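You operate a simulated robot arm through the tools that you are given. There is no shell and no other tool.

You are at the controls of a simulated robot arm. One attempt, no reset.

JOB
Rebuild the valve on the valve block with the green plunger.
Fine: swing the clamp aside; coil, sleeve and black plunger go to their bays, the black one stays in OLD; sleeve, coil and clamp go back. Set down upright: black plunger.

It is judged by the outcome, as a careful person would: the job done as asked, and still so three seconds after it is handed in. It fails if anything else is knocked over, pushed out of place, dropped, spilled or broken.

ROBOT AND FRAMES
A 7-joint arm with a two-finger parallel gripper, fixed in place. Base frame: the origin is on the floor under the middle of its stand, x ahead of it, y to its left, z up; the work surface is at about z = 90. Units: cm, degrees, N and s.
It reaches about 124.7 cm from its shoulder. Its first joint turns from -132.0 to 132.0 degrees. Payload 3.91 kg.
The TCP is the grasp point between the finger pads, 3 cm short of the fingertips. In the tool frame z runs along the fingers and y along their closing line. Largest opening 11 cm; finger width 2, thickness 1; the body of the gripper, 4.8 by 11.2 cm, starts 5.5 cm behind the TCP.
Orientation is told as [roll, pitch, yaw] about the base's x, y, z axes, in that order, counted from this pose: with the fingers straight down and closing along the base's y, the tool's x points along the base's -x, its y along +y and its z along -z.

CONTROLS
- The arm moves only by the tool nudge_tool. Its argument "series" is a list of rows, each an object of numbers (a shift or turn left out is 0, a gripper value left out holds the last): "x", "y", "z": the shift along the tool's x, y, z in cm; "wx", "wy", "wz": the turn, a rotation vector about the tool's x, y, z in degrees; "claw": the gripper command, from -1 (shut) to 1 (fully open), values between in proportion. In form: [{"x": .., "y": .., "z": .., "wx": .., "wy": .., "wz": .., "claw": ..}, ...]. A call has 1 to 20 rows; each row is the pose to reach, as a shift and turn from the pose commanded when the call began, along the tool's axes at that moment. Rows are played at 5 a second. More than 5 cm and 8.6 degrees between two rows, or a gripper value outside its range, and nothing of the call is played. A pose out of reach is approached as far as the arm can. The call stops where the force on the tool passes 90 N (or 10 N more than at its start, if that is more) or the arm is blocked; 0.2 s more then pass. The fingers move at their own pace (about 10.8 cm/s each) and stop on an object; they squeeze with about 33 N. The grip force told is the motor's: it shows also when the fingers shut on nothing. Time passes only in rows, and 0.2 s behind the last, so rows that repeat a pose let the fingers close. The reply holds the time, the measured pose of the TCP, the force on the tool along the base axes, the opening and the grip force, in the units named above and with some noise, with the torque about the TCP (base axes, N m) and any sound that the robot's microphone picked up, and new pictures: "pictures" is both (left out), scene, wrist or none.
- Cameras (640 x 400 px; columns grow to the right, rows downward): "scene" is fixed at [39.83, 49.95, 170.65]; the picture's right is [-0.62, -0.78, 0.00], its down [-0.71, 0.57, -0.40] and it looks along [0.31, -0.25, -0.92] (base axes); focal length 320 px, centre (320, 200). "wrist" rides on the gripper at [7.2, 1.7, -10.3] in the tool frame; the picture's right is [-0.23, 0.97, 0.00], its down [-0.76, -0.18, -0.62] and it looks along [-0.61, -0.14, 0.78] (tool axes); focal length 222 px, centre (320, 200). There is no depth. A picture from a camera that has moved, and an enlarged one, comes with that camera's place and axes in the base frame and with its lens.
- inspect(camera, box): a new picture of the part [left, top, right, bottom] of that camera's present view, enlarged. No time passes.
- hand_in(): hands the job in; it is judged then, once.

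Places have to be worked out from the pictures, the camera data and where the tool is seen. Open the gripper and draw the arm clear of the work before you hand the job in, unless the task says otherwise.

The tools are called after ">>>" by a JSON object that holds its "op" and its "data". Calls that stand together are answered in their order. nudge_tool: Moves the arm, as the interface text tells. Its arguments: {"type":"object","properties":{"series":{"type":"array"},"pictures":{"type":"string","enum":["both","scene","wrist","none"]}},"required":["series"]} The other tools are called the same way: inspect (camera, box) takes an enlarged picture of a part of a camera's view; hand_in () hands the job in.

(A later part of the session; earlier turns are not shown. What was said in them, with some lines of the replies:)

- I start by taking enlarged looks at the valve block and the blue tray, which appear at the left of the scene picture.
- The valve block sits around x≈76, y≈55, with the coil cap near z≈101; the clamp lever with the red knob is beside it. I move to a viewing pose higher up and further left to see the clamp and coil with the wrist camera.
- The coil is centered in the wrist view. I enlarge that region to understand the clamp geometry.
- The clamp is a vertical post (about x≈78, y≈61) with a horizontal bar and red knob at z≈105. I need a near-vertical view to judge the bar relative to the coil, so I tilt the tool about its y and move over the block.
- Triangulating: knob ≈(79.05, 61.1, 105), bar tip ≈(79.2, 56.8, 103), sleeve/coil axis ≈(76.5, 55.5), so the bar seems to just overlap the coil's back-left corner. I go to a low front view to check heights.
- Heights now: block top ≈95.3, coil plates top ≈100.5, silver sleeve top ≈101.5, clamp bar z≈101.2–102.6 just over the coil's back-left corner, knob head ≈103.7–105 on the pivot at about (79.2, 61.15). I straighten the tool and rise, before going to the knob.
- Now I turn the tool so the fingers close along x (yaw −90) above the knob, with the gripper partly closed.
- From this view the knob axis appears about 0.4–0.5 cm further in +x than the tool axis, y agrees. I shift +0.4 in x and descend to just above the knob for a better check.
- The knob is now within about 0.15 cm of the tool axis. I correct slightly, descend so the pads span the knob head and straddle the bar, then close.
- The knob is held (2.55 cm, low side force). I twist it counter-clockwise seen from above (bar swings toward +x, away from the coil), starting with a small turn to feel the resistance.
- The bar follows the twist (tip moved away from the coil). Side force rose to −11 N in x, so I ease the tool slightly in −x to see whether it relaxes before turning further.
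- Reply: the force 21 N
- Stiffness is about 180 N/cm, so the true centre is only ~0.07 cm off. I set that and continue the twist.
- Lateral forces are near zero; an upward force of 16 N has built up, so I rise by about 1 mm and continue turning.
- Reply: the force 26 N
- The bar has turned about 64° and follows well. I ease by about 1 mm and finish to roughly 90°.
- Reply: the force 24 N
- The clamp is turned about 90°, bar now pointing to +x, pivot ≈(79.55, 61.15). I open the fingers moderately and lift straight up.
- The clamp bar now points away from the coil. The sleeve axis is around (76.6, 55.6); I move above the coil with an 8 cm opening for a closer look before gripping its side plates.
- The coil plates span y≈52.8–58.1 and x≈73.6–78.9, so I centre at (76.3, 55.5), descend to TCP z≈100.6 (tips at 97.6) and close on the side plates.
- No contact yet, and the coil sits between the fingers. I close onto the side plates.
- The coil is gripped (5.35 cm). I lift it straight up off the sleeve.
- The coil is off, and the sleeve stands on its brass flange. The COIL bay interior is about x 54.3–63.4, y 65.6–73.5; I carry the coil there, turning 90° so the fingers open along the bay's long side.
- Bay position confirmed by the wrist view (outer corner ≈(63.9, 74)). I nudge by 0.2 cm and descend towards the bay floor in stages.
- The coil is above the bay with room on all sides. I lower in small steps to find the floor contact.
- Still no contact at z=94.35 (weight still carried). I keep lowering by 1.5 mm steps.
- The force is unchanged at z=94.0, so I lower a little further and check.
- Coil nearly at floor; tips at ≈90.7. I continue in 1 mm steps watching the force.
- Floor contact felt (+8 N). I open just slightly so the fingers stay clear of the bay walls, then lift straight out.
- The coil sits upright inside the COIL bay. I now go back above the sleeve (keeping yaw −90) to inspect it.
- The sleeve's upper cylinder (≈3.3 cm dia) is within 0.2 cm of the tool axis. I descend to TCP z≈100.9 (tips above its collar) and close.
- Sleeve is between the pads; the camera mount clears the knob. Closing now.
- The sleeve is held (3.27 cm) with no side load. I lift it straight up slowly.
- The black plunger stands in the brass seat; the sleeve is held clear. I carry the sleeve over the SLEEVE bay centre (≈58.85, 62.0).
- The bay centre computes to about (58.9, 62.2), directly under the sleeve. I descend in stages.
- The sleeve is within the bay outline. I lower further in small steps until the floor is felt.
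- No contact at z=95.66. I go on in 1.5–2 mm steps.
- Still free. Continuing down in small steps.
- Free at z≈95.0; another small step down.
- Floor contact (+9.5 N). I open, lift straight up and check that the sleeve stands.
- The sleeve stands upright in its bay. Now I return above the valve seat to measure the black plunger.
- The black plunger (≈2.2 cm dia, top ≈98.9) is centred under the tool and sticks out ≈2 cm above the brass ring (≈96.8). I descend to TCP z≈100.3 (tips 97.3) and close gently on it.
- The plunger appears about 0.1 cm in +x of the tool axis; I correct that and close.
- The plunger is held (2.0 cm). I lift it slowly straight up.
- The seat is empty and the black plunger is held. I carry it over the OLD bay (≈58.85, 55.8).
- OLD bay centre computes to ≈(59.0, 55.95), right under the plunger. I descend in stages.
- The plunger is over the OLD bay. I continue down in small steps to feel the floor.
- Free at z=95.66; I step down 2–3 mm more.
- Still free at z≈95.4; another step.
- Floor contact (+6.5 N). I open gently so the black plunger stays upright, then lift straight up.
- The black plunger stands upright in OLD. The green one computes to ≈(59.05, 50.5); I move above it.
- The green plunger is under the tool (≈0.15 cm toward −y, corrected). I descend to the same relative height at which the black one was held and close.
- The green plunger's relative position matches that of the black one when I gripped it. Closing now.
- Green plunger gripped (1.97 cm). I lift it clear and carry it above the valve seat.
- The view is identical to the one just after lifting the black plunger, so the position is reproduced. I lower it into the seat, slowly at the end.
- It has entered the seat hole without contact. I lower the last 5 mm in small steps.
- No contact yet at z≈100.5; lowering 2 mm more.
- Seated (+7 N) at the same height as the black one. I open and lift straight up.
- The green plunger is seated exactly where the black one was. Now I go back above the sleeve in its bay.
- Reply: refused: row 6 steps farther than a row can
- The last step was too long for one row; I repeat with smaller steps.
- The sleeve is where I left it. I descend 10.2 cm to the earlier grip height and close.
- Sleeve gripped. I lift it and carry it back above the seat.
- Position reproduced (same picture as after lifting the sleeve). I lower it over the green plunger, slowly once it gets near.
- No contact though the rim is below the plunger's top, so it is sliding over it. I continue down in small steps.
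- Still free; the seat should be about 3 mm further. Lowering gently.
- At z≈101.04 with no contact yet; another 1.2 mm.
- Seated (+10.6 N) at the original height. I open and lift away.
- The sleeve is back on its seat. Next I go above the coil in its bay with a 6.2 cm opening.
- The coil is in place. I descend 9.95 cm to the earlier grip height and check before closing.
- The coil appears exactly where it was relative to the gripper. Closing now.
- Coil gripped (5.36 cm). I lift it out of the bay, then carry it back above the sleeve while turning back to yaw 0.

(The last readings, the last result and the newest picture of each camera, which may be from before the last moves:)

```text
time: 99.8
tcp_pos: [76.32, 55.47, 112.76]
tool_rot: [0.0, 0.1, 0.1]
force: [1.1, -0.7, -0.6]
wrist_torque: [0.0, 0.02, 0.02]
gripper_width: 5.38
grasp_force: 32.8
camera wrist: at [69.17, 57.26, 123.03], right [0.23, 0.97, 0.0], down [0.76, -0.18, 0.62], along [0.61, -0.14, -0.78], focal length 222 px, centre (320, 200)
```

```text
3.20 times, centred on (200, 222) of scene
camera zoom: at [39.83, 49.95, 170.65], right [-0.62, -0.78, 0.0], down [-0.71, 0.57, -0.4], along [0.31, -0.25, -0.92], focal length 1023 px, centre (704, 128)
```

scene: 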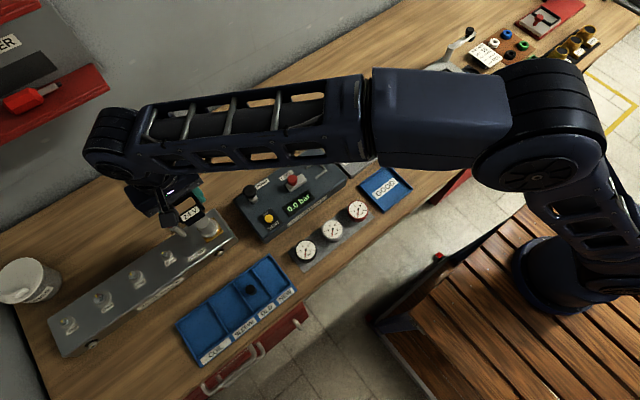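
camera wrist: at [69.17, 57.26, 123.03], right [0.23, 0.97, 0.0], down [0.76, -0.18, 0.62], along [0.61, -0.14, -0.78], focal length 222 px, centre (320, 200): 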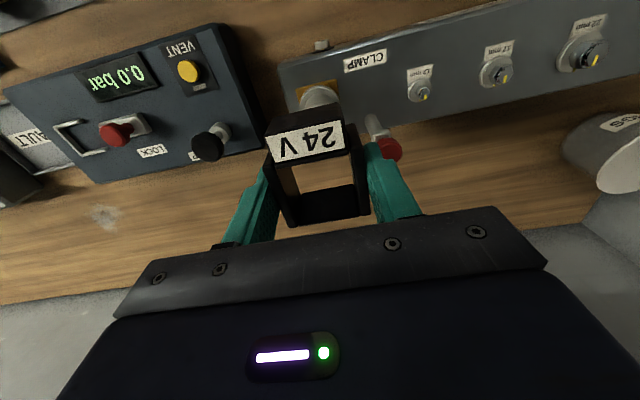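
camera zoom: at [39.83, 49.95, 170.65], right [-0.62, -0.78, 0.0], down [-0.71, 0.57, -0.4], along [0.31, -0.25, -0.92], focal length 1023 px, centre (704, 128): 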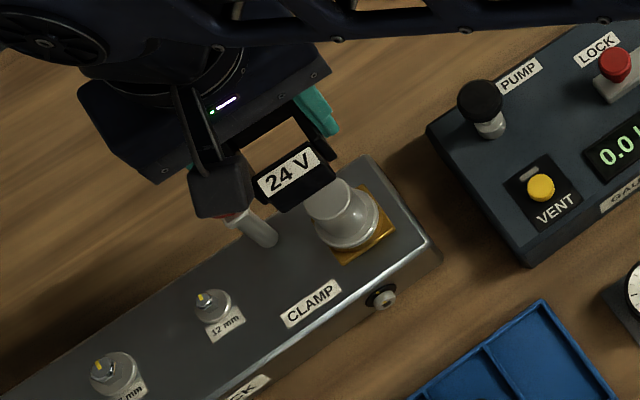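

The picture matches the one right after lifting the coil to within about half a millimetre. I lower the coil over the sleeve, slowly from just above it.

>>> {"op": "nudge_tool", "data": {"series": [{"z": 3.5}, {"z": 6.5}, {"z": 7.4}, {"z": 7.8}, {"z": 8.2}, {"z": 8.6}, {"z": 9}, {"z": 9}], "pictures": "wrist"}}

>>> {"op": "inspect", "data": {"camera": "wrist", "box": [220, 100, 420, 225]}}

```text
time: 101.6
tcp_pos: [76.35, 55.59, 103.78]
tool_rot: [0.0, 0.0, -0.1]
force: [0.0, -0.1, -0.3]
wrist_torque: [0.04, -0.04, 0.02]
gripper_width: 5.34
grasp_force: 33.0
camera wrist: at [69.2, 57.3, 114.01], right [0.23, 0.97, 0.0], down [0.76, -0.18, 0.62], along [0.61, -0.14, -0.78], focal length 222 px, centre (320, 200)
```

wrist: 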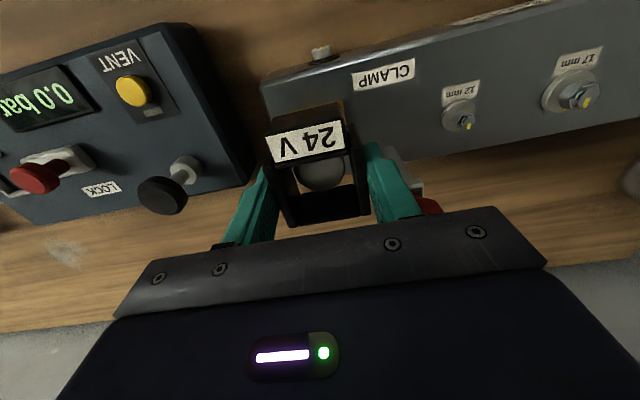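

```text
3.20 times, centred on (320, 162) of wrist
camera zoom: at [69.2, 57.3, 114.01], right [0.23, 0.97, 0.0], down [0.76, -0.18, 0.62], along [0.61, -0.14, -0.78], focal length 711 px, centre (320, 320)
```

zoom: 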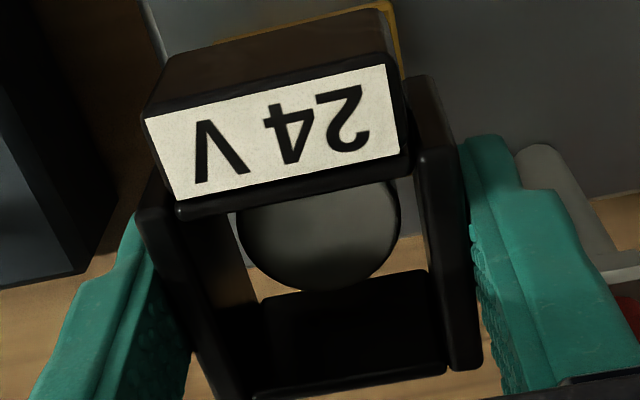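

The sleeve is entering the coil's opening without contact. I continue down.

>>> {"op": "nudge_tool", "data": {"series": [{"z": 0.5}, {"z": 1}, {"z": 1.5}, {"z": 2}, {"z": 2.4}, {"z": 2.7}, {"z": 2.7}], "pictures": "none"}}

```text
time: 103.2
tcp_pos: [76.25, 55.54, 101.02]
tool_rot: [0.0, 0.0, 0.0]
force: [-0.6, 0.6, -1.1]
wrist_torque: [0.04, -0.02, -0.01]
gripper_width: 5.36
grasp_force: 33.1
```

Still no contact at z≈101.0 (about 3 mm above seat). I lower the rest gently.

>>> {"op": "nudge_tool", "data": {"series": [{"z": 0.12}, {"z": 0.25}, {"z": 0.25}], "pictures": "none"}}

```text
time: 104.0
tcp_pos: [76.4, 55.52, 100.76]
tool_rot: [-0.1, 0.0, 0.0]
force: [-0.5, 0.0, -1.2]
wrist_torque: [-0.01, -0.02, 0.0]
gripper_width: 5.35
grasp_force: 33.0
```

One more millimetre or so to reach the seat.

>>> {"op": "nudge_tool", "data": {"series": [{"z": 0.07}, {"z": 0.13}, {"z": 0.13}], "pictures": "none"}}

```text
time: 104.8
tcp_pos: [76.28, 55.56, 100.67]
tool_rot: [0.1, 0.0, 0.0]
force: [-0.1, -0.5, -0.6]
wrist_torque: [0.02, 0.01, 0.03]
gripper_width: 5.32
grasp_force: 32.7
```

Not yet touching; another millimetre.

>>> {"op": "nudge_tool", "data": {"series": [{"z": 0.06}, {"z": 0.12}, {"z": 0.12}], "pictures": "none"}}

```text
time: 105.6
tcp_pos: [76.3, 55.61, 100.58]
tool_rot: [0.0, 0.0, 0.0]
force: [0.1, -2.3, 4.9]
wrist_torque: [-0.09, 0.05, 0.04]
gripper_width: 5.33
grasp_force: 33.0
```

Contact felt (+5 N): the coil is seated. I open the fingers and lift away.

>>> {"op": "nudge_tool", "data": {"series": [{"claw": 0.1}, {"claw": 0.25}, {"claw": 0.25}, {"z": -1, "claw": 0.25}, {"z": -3, "claw": 0.25}, {"z": -6, "claw": 0.25}, {"z": -10, "claw": 0.25}, {"z": -12.2, "claw": 0.25}, {"z": -12.2, "claw": 0.25}], "pictures": "both"}}

>>> {"op": "inspect", "data": {"camera": "wrist", "box": [240, 80, 420, 200]}}

>>> {"op": "inspect", "data": {"camera": "scene", "box": [140, 180, 260, 255]}}

```text
time: 107.6
tcp_pos: [76.37, 55.34, 112.85]
tool_rot: [0.0, -0.2, 0.1]
force: [0.8, -0.6, 0.1]
wrist_torque: [0.02, -0.02, -0.02]
gripper_width: 6.86
grasp_force: 0.0
camera wrist: at [69.22, 57.18, 123.16], right [0.23, 0.97, 0.0], down [0.76, -0.18, 0.62], along [0.61, -0.14, -0.78], focal length 222 px, centre (320, 200)
```

scene: 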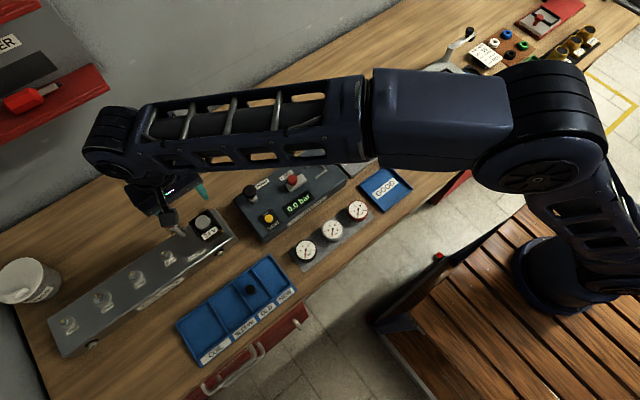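
wrist: 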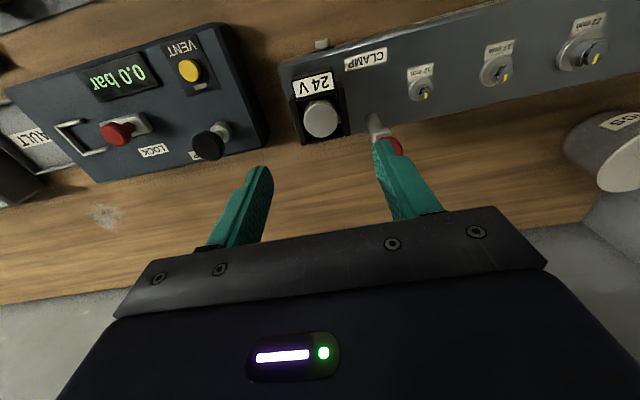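

```text
3.33 times, centred on (330, 140) of wrist
camera zoom: at [69.22, 57.18, 123.16], right [0.23, 0.97, 0.0], down [0.76, -0.18, 0.62], along [0.61, -0.14, -0.78], focal length 740 px, centre (287, 400)
```

zoom: 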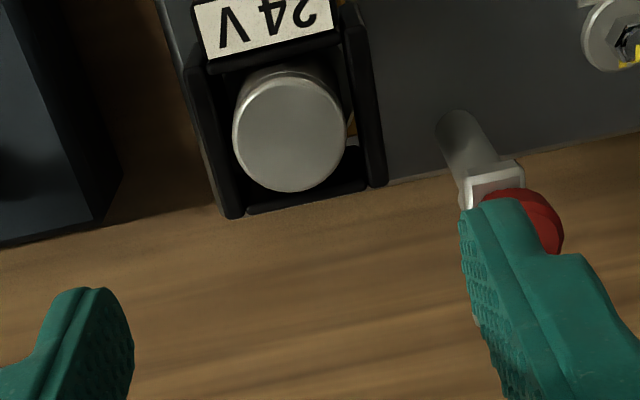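

```text
5.33 times, centred on (200, 218) of scene
camera zoom: at [39.83, 49.95, 170.65], right [-0.62, -0.78, 0.0], down [-0.71, 0.57, -0.4], along [0.31, -0.25, -0.92], focal length 1705 px, centre (960, 107)
```

zoom: 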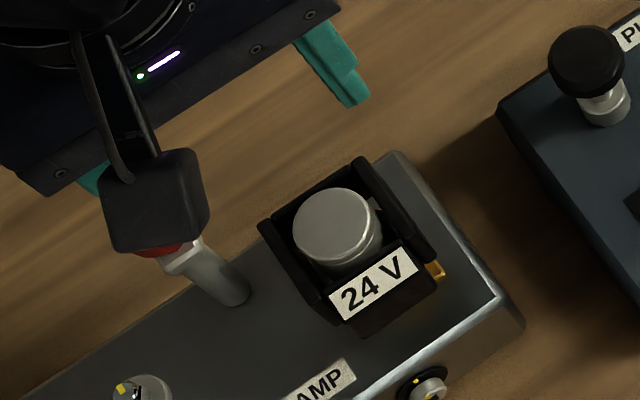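

The coil looks exactly as at the start. Now the clamp: I go above the knob (pivot ≈(79.5, 61.15)) at yaw 0 with a 5 cm opening.

>>> {"op": "nudge_tool", "data": {"series": [{"x": -1, "y": 1.9, "claw": -0.1}, {"x": -2, "y": 3.8, "claw": -0.1}, {"x": -3.15, "y": 5.62, "z": 0, "claw": -0.1}, {"x": -3.15, "y": 5.62, "z": 2.5, "claw": -0.1}, {"x": -3.15, "y": 5.62, "z": 2.5, "claw": -0.1}], "pictures": "both"}}

>>> {"op": "inspect", "data": {"camera": "wrist", "box": [240, 100, 420, 220]}}

>>> {"op": "inspect", "data": {"camera": "scene", "box": [120, 180, 240, 255]}}

```text
time: 108.8
tcp_pos: [79.53, 61.05, 110.14]
tool_rot: [0.0, 0.0, 0.0]
force: [-0.7, 0.0, -0.3]
wrist_torque: [0.02, -0.01, -0.03]
gripper_width: 4.95
grasp_force: 0.0
camera wrist: at [72.38, 62.89, 120.5], right [0.23, 0.97, 0.0], down [0.76, -0.18, 0.62], along [0.61, -0.14, -0.78], focal length 222 px, centre (320, 200)
```

scene: 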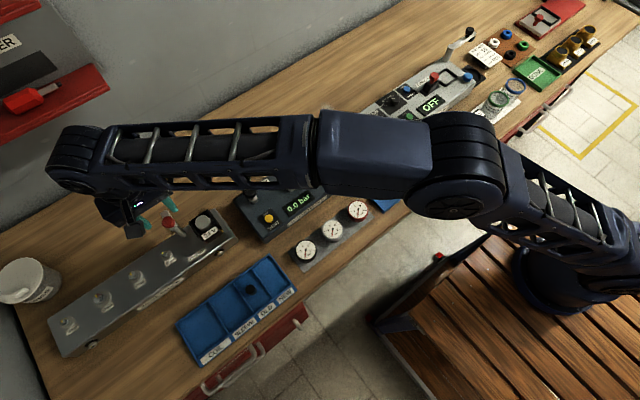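
wrist: 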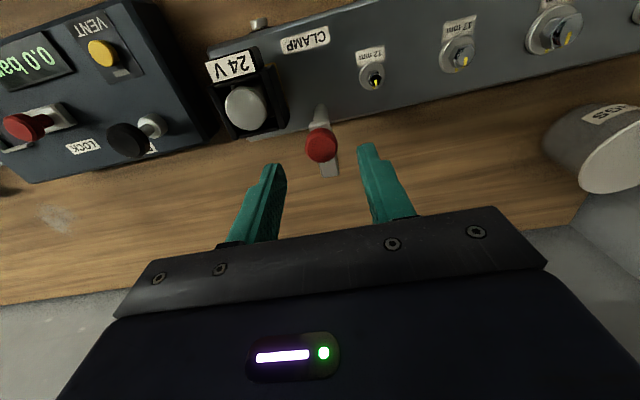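

```text
3.33 times, centred on (330, 160) of wrist
camera zoom: at [72.38, 62.89, 120.5], right [0.23, 0.97, 0.0], down [0.76, -0.18, 0.62], along [0.61, -0.14, -0.78], focal length 740 px, centre (287, 333)
```

zoom: 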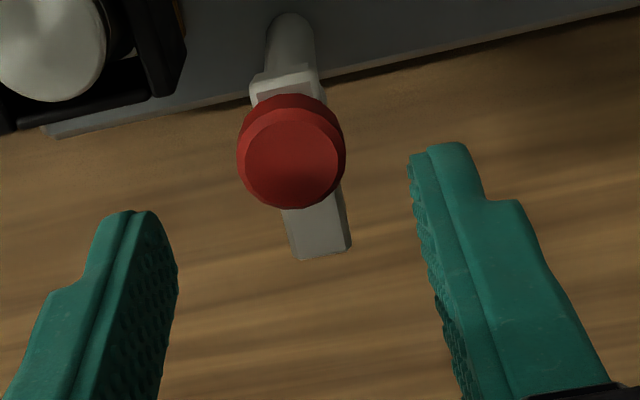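

```text
5.33 times, centred on (180, 218) of scene
camera zoom: at [39.83, 49.95, 170.65], right [-0.62, -0.78, 0.0], down [-0.71, 0.57, -0.4], along [0.31, -0.25, -0.92], focal length 1705 px, centre (1067, 107)
```

zoom: 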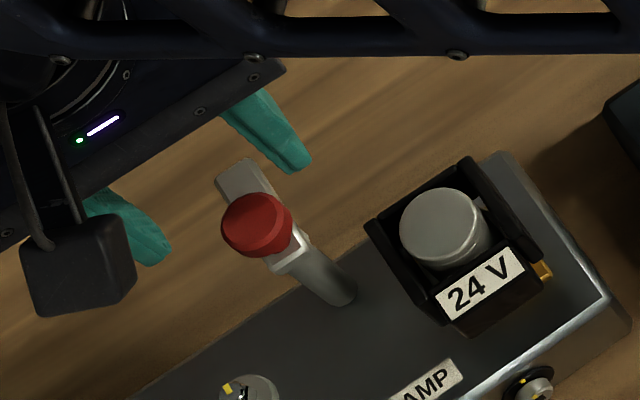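

The knob is centred and the bar's angle relative to the gripper matches what it was at the original grip, so turning back by 90° will restore it. I descend and close on the knob.

>>> {"op": "nudge_tool", "data": {"series": [{"z": 2.5}, {"z": 5.05}, {"z": 5.05}, {"z": 5.05, "claw": -0.5}, {"z": 5.05, "claw": -1}, {"z": 5.05, "claw": -1}, {"z": 5.05, "claw": -1}], "pictures": "none"}}

```text
time: 110.4
tcp_pos: [79.44, 61.11, 105.16]
tool_rot: [-0.1, 0.0, 0.0]
force: [2.2, 7.2, 0.6]
wrist_torque: [0.19, -0.53, 0.02]
gripper_width: 2.52
grasp_force: 44.8
```

Knob gripped with little side force. I turn clockwise (from above) back toward the coil, following the same path as before in reverse, first 50°.

>>> {"op": "nudge_tool", "data": {"series": [{"x": -0.015, "y": 0.03, "wz": 6.5}, {"x": -0.03, "y": 0.06, "wz": 13}, {"x": -0.045, "y": 0.09, "wz": 19.5}, {"x": -0.06, "y": 0.12, "wz": 26}, {"x": -0.085, "y": 0.143, "wz": 32}, {"x": -0.11, "y": 0.165, "wz": 38}, {"x": -0.135, "y": 0.19, "wz": 44}, {"x": -0.16, "y": 0.21, "wz": 50}, {"x": -0.16, "y": 0.21, "wz": 50}], "pictures": "wrist"}}

>>> {"op": "inspect", "data": {"camera": "wrist", "box": [240, 120, 420, 240]}}

```text
time: 112.4
tcp_pos: [79.58, 61.42, 105.23]
tool_rot: [0.1, 0.0, -50.1]
force: [-9.6, 11.8, 8.8]
wrist_torque: [-0.33, -0.01, -0.01]
gripper_width: 2.51
grasp_force: 44.9
camera wrist: at [76.32, 68.1, 115.52], right [0.89, 0.45, 0.0], down [0.35, -0.7, 0.62], along [0.28, -0.56, -0.78], focal length 222 px, centre (320, 200)
```

wrist: 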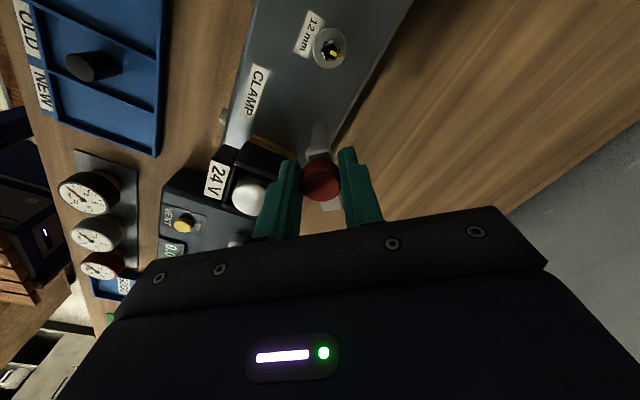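

```text
3.33 times, centred on (330, 180) of wrist
camera zoom: at [76.32, 68.1, 115.52], right [0.89, 0.45, 0.0], down [0.35, -0.7, 0.62], along [0.28, -0.56, -0.78], focal length 740 px, centre (287, 267)
```

zoom: 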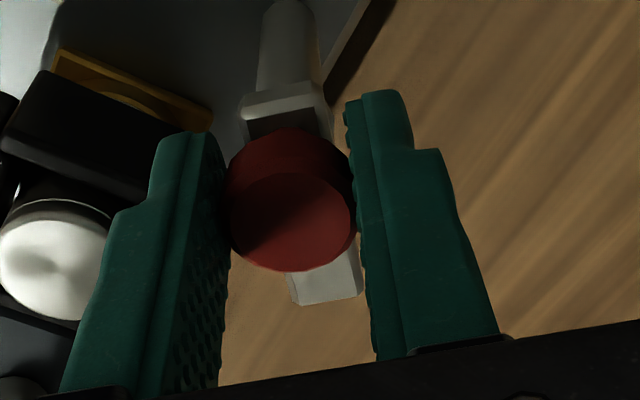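

The bar follows. I continue another 24°.

>>> {"op": "nudge_tool", "data": {"series": [{"y": 0.01, "wz": 6}, {"y": 0.02, "wz": 12}, {"y": 0.03, "wz": 18}, {"y": 0.035, "wz": 24}, {"y": 0.035, "wz": 24}], "pictures": "none"}}

```text
time: 113.6
tcp_pos: [79.59, 61.45, 105.24]
tool_rot: [0.1, 0.0, -74.0]
force: [5.6, 24.7, 16.2]
wrist_torque: [-0.27, -0.26, 0.04]
gripper_width: 2.53
grasp_force: 44.9
```

A side force of 25 N in +y has built up; I ease by about 1 mm and finish the last 16°.

>>> {"op": "nudge_tool", "data": {"series": [{"x": 0.11, "y": 0.05, "z": -0.06}, {"x": 0.11, "y": 0.05, "z": -0.06, "wz": 4}, {"x": 0.11, "y": 0.05, "z": -0.06, "wz": 8}, {"x": 0.11, "y": 0.05, "z": -0.06, "wz": 12}, {"x": 0.11, "y": 0.05, "z": -0.06, "wz": 16}, {"x": 0.11, "y": 0.05, "z": -0.06, "wz": 16}], "pictures": "both"}}

>>> {"op": "inspect", "data": {"camera": "wrist", "box": [240, 120, 420, 240]}}

>>> {"op": "inspect", "data": {"camera": "scene", "box": [120, 180, 240, 255]}}

```text
time: 115.0
tcp_pos: [79.83, 61.55, 105.17]
tool_rot: [0.0, 0.1, -90.1]
force: [12.8, 9.2, 8.9]
wrist_torque: [-0.97, -0.4, 0.07]
gripper_width: 2.54
grasp_force: 44.6
camera wrist: at [81.55, 68.78, 115.51], right [0.97, -0.23, 0.0], down [-0.18, -0.76, 0.62], along [-0.14, -0.61, -0.78], focal length 222 px, centre (320, 200)
```

scene: 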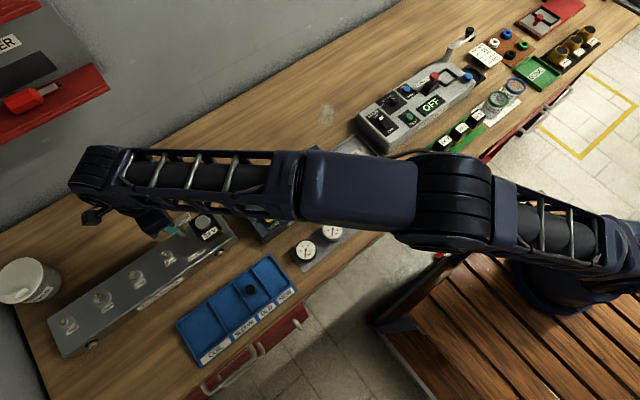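
wrist: 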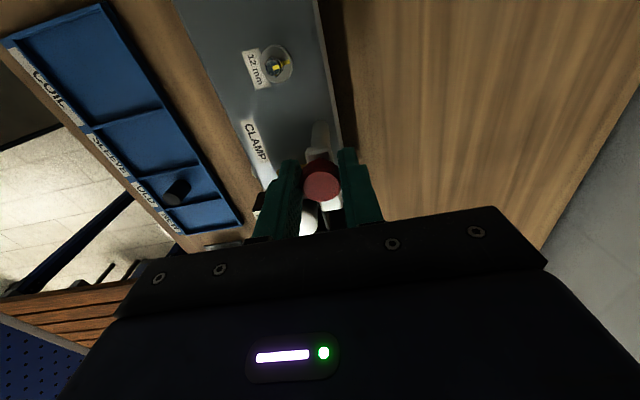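

```text
3.33 times, centred on (330, 180) of wrist
camera zoom: at [81.55, 68.78, 115.51], right [0.97, -0.23, 0.0], down [-0.18, -0.76, 0.62], along [-0.14, -0.61, -0.78], focal length 740 px, centre (287, 267)
```

zoom: 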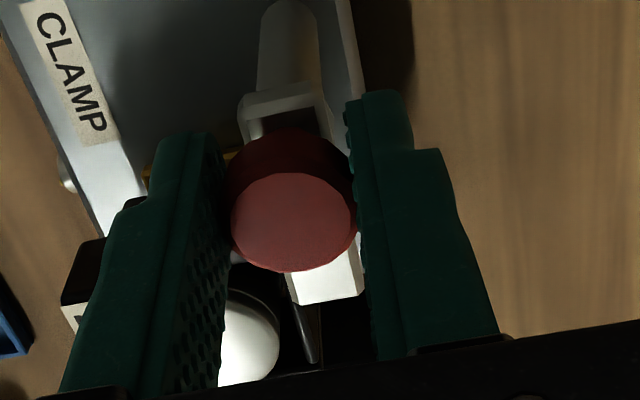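

```text
5.33 times, centred on (180, 218) of scene
camera zoom: at [39.83, 49.95, 170.65], right [-0.62, -0.78, 0.0], down [-0.71, 0.57, -0.4], along [0.31, -0.25, -0.92], focal length 1705 px, centre (1067, 107)
```

zoom: 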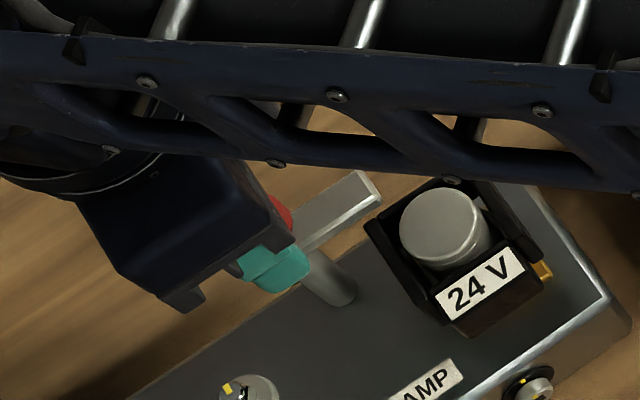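

The bar tip is back at exactly its original place in the scene picture. I release the knob and lift straight up.

>>> {"op": "nudge_tool", "data": {"series": [{"claw": -0.3}, {"claw": -0.05}, {"claw": -0.05}, {"z": -2, "claw": -0.05}, {"z": -4.4, "claw": -0.05}, {"z": -8, "claw": -0.05}, {"z": -11, "claw": -0.05}, {"z": -11, "claw": -0.05}], "pictures": "both"}}

>>> {"op": "inspect", "data": {"camera": "wrist", "box": [270, 80, 390, 155]}}

>>> {"op": "inspect", "data": {"camera": "scene", "box": [120, 180, 280, 280]}}

```text
time: 116.8
tcp_pos: [79.75, 61.53, 116.11]
tool_rot: [0.0, 0.0, -90.0]
force: [0.5, -0.4, -0.7]
wrist_torque: [-0.01, 0.03, 0.0]
gripper_width: 5.25
grasp_force: 0.0
camera wrist: at [81.56, 68.75, 126.5], right [0.97, -0.23, 0.0], down [-0.18, -0.76, 0.62], along [-0.14, -0.61, -0.78], focal length 222 px, centre (320, 200)
```

scene: 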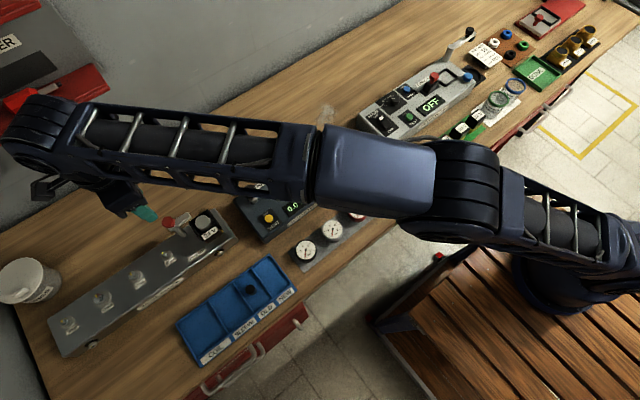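
wrist: 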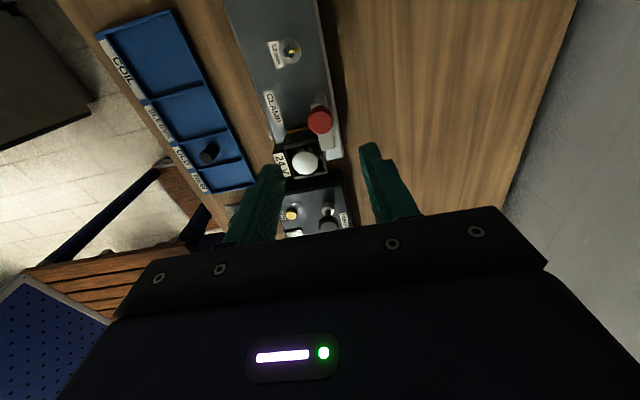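

```text
5.33 times, centred on (330, 118) of wrist
camera zoom: at [81.56, 68.75, 126.5], right [0.97, -0.23, 0.0], down [-0.18, -0.76, 0.62], along [-0.14, -0.61, -0.78], focal length 1185 px, centre (267, 640)
```

zoom: 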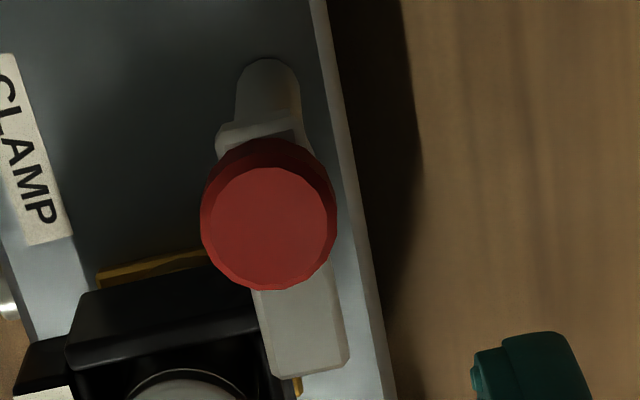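

```text
4.00 times, centred on (200, 230) of scene
camera zoom: at [39.83, 49.95, 170.65], right [-0.62, -0.78, 0.0], down [-0.71, 0.57, -0.4], along [0.31, -0.25, -0.92], focal length 1278 px, centre (800, 80)
```

zoom: 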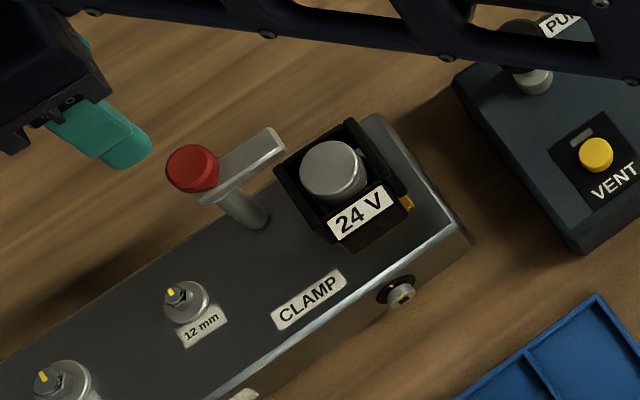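

Everything on the valve block matches the original pictures. I raise the arm and withdraw it to the start area.

>>> {"op": "nudge_tool", "data": {"series": [{"z": -4.5}, {"z": -9}, {"z": -13.5}, {"x": -3.1, "y": -1, "z": -13.5, "wz": -8.2}, {"x": -6.2, "y": -2, "z": -13.5, "wz": -16.4}, {"x": -9.3, "y": -3, "z": -13.5, "wz": -24.6}, {"x": -12.4, "y": -4, "z": -13.5, "wz": -32.8}, {"x": -15.5, "y": -5, "z": -13.5, "wz": -41}, {"x": -18.6, "y": -6, "z": -13.5, "wz": -49.2}, {"x": -21.7, "y": -7, "z": -13.5, "wz": -57.4}, {"x": -24.8, "y": -8, "z": -13.5, "wz": -65.6}, {"x": -27.9, "y": -9, "z": -13.5, "wz": -73.8}, {"x": -31, "y": -10, "z": -13.5, "wz": -82}, {"x": -33.9, "y": -11.2, "z": -13.5, "wz": -90}, {"x": -33.9, "y": -11.2, "z": -13.5, "wz": -90}], "pictures": "both"}}

>>> {"op": "inspect", "data": {"camera": "scene", "box": [140, 190, 300, 290]}}

>>> {"op": "inspect", "data": {"camera": "scene", "box": [160, 240, 320, 370]}}

>>> {"op": "inspect", "data": {"camera": "wrist", "box": [430, 20, 640, 150]}}

```text
time: 120.0
tcp_pos: [68.56, 27.65, 129.66]
tool_rot: [0.0, 0.0, 0.1]
force: [0.3, -0.2, 0.0]
wrist_torque: [-0.01, 0.01, 0.02]
gripper_width: 5.23
grasp_force: 0.0
out of reach, approached as far as the arm can: row 3
camera wrist: at [61.41, 29.36, 140.0], right [0.23, 0.97, 0.0], down [0.76, -0.18, 0.62], along [0.61, -0.14, -0.78], focal length 222 px, centre (320, 200)
```

scene: 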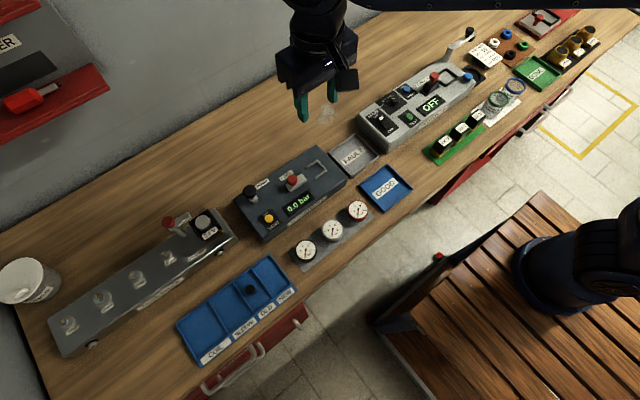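
wrist: 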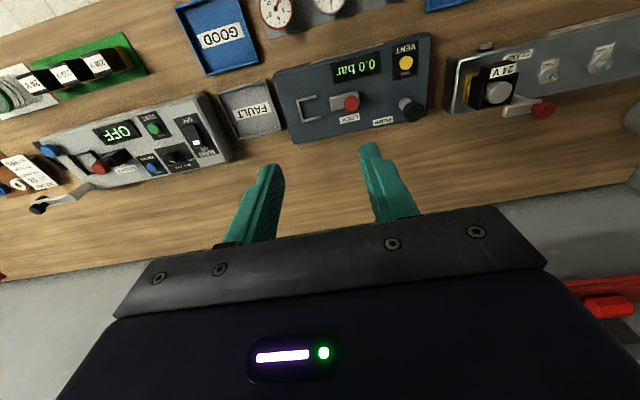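

```text
4.00 times, centred on (220, 240) of scene
camera zoom: at [39.83, 49.95, 170.65], right [-0.62, -0.78, 0.0], down [-0.71, 0.57, -0.4], along [0.31, -0.25, -0.92], focal length 1278 px, centre (720, 40)
```

zoom: 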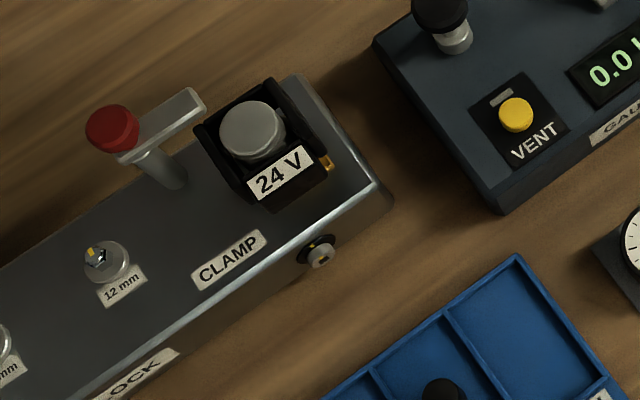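

```text
3.08 times, centred on (240, 305) of scene
camera zoom: at [39.83, 49.95, 170.65], right [-0.62, -0.78, 0.0], down [-0.71, 0.57, -0.4], along [0.31, -0.25, -0.92], focal length 984 px, centre (566, -123)
```

zoom: 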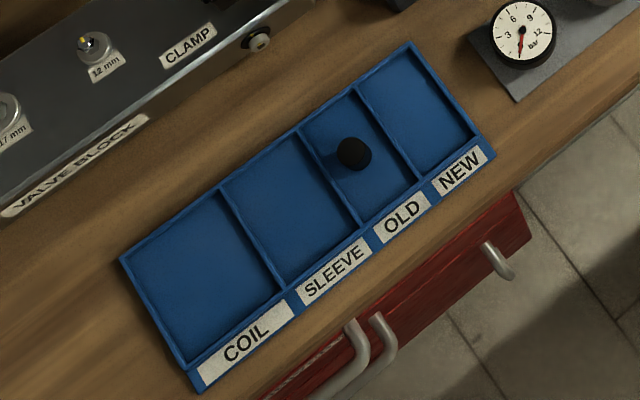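

```text
3.05 times, centred on (535, 85) of wrist
camera zoom: at [61.41, 29.36, 140.0], right [0.23, 0.97, 0.0], down [0.76, -0.18, 0.62], along [0.61, -0.14, -0.78], focal length 677 px, centre (-335, 550)
```

zoom: 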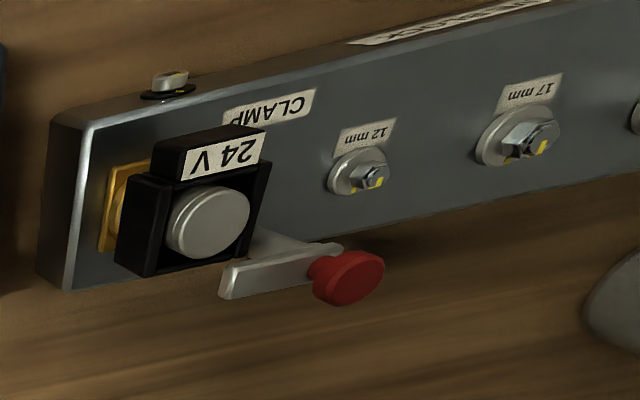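

Coil, sleeve and clamp match the initial pictures, the black plunger stands upright in OLD, NEW is empty, and the tray hasn't moved. I fully open the gripper as a last step.

>>> {"op": "nudge_tool", "data": {"series": [{"claw": 1}, {"claw": 1}, {"claw": 1}], "pictures": "none"}}

```text
time: 120.8
tcp_pos: [68.42, 27.47, 129.58]
tool_rot: [0.1, 0.0, -0.1]
force: [-0.4, -0.4, 0.3]
wrist_torque: [0.01, 0.0, 0.0]
gripper_width: 11.01
grasp_force: 0.0
```

The gripper is open and the arm is clear of the work, so I hand the job in.

>>> {"op": "hand_in", "data": {}}

```text
The job is handed in.
```

I rebuilt the valve with the green plunger and handed the job in; I don't have the judging result yet.

- **Clamp:** I swung it about 90° aside by its knob, then turned it back. In the final pictures the bar is where it started. It only just overlaps the coil's corner, as it did at the start, so I took that position as closed.
- **Plungers:** the black one stands upright in the OLD bay and the NEW bay is empty. The green one went into the seat at the same height as the black one had been.
- **Sleeve and coil:** each went to its bay and back. Both seated within a couple of millimetres of their original height, and the final pictures match the first ones.
- **Surroundings:** the tray and everything else in the pictures look unmoved.

The arm is back at its starting place with the gripper fully open.
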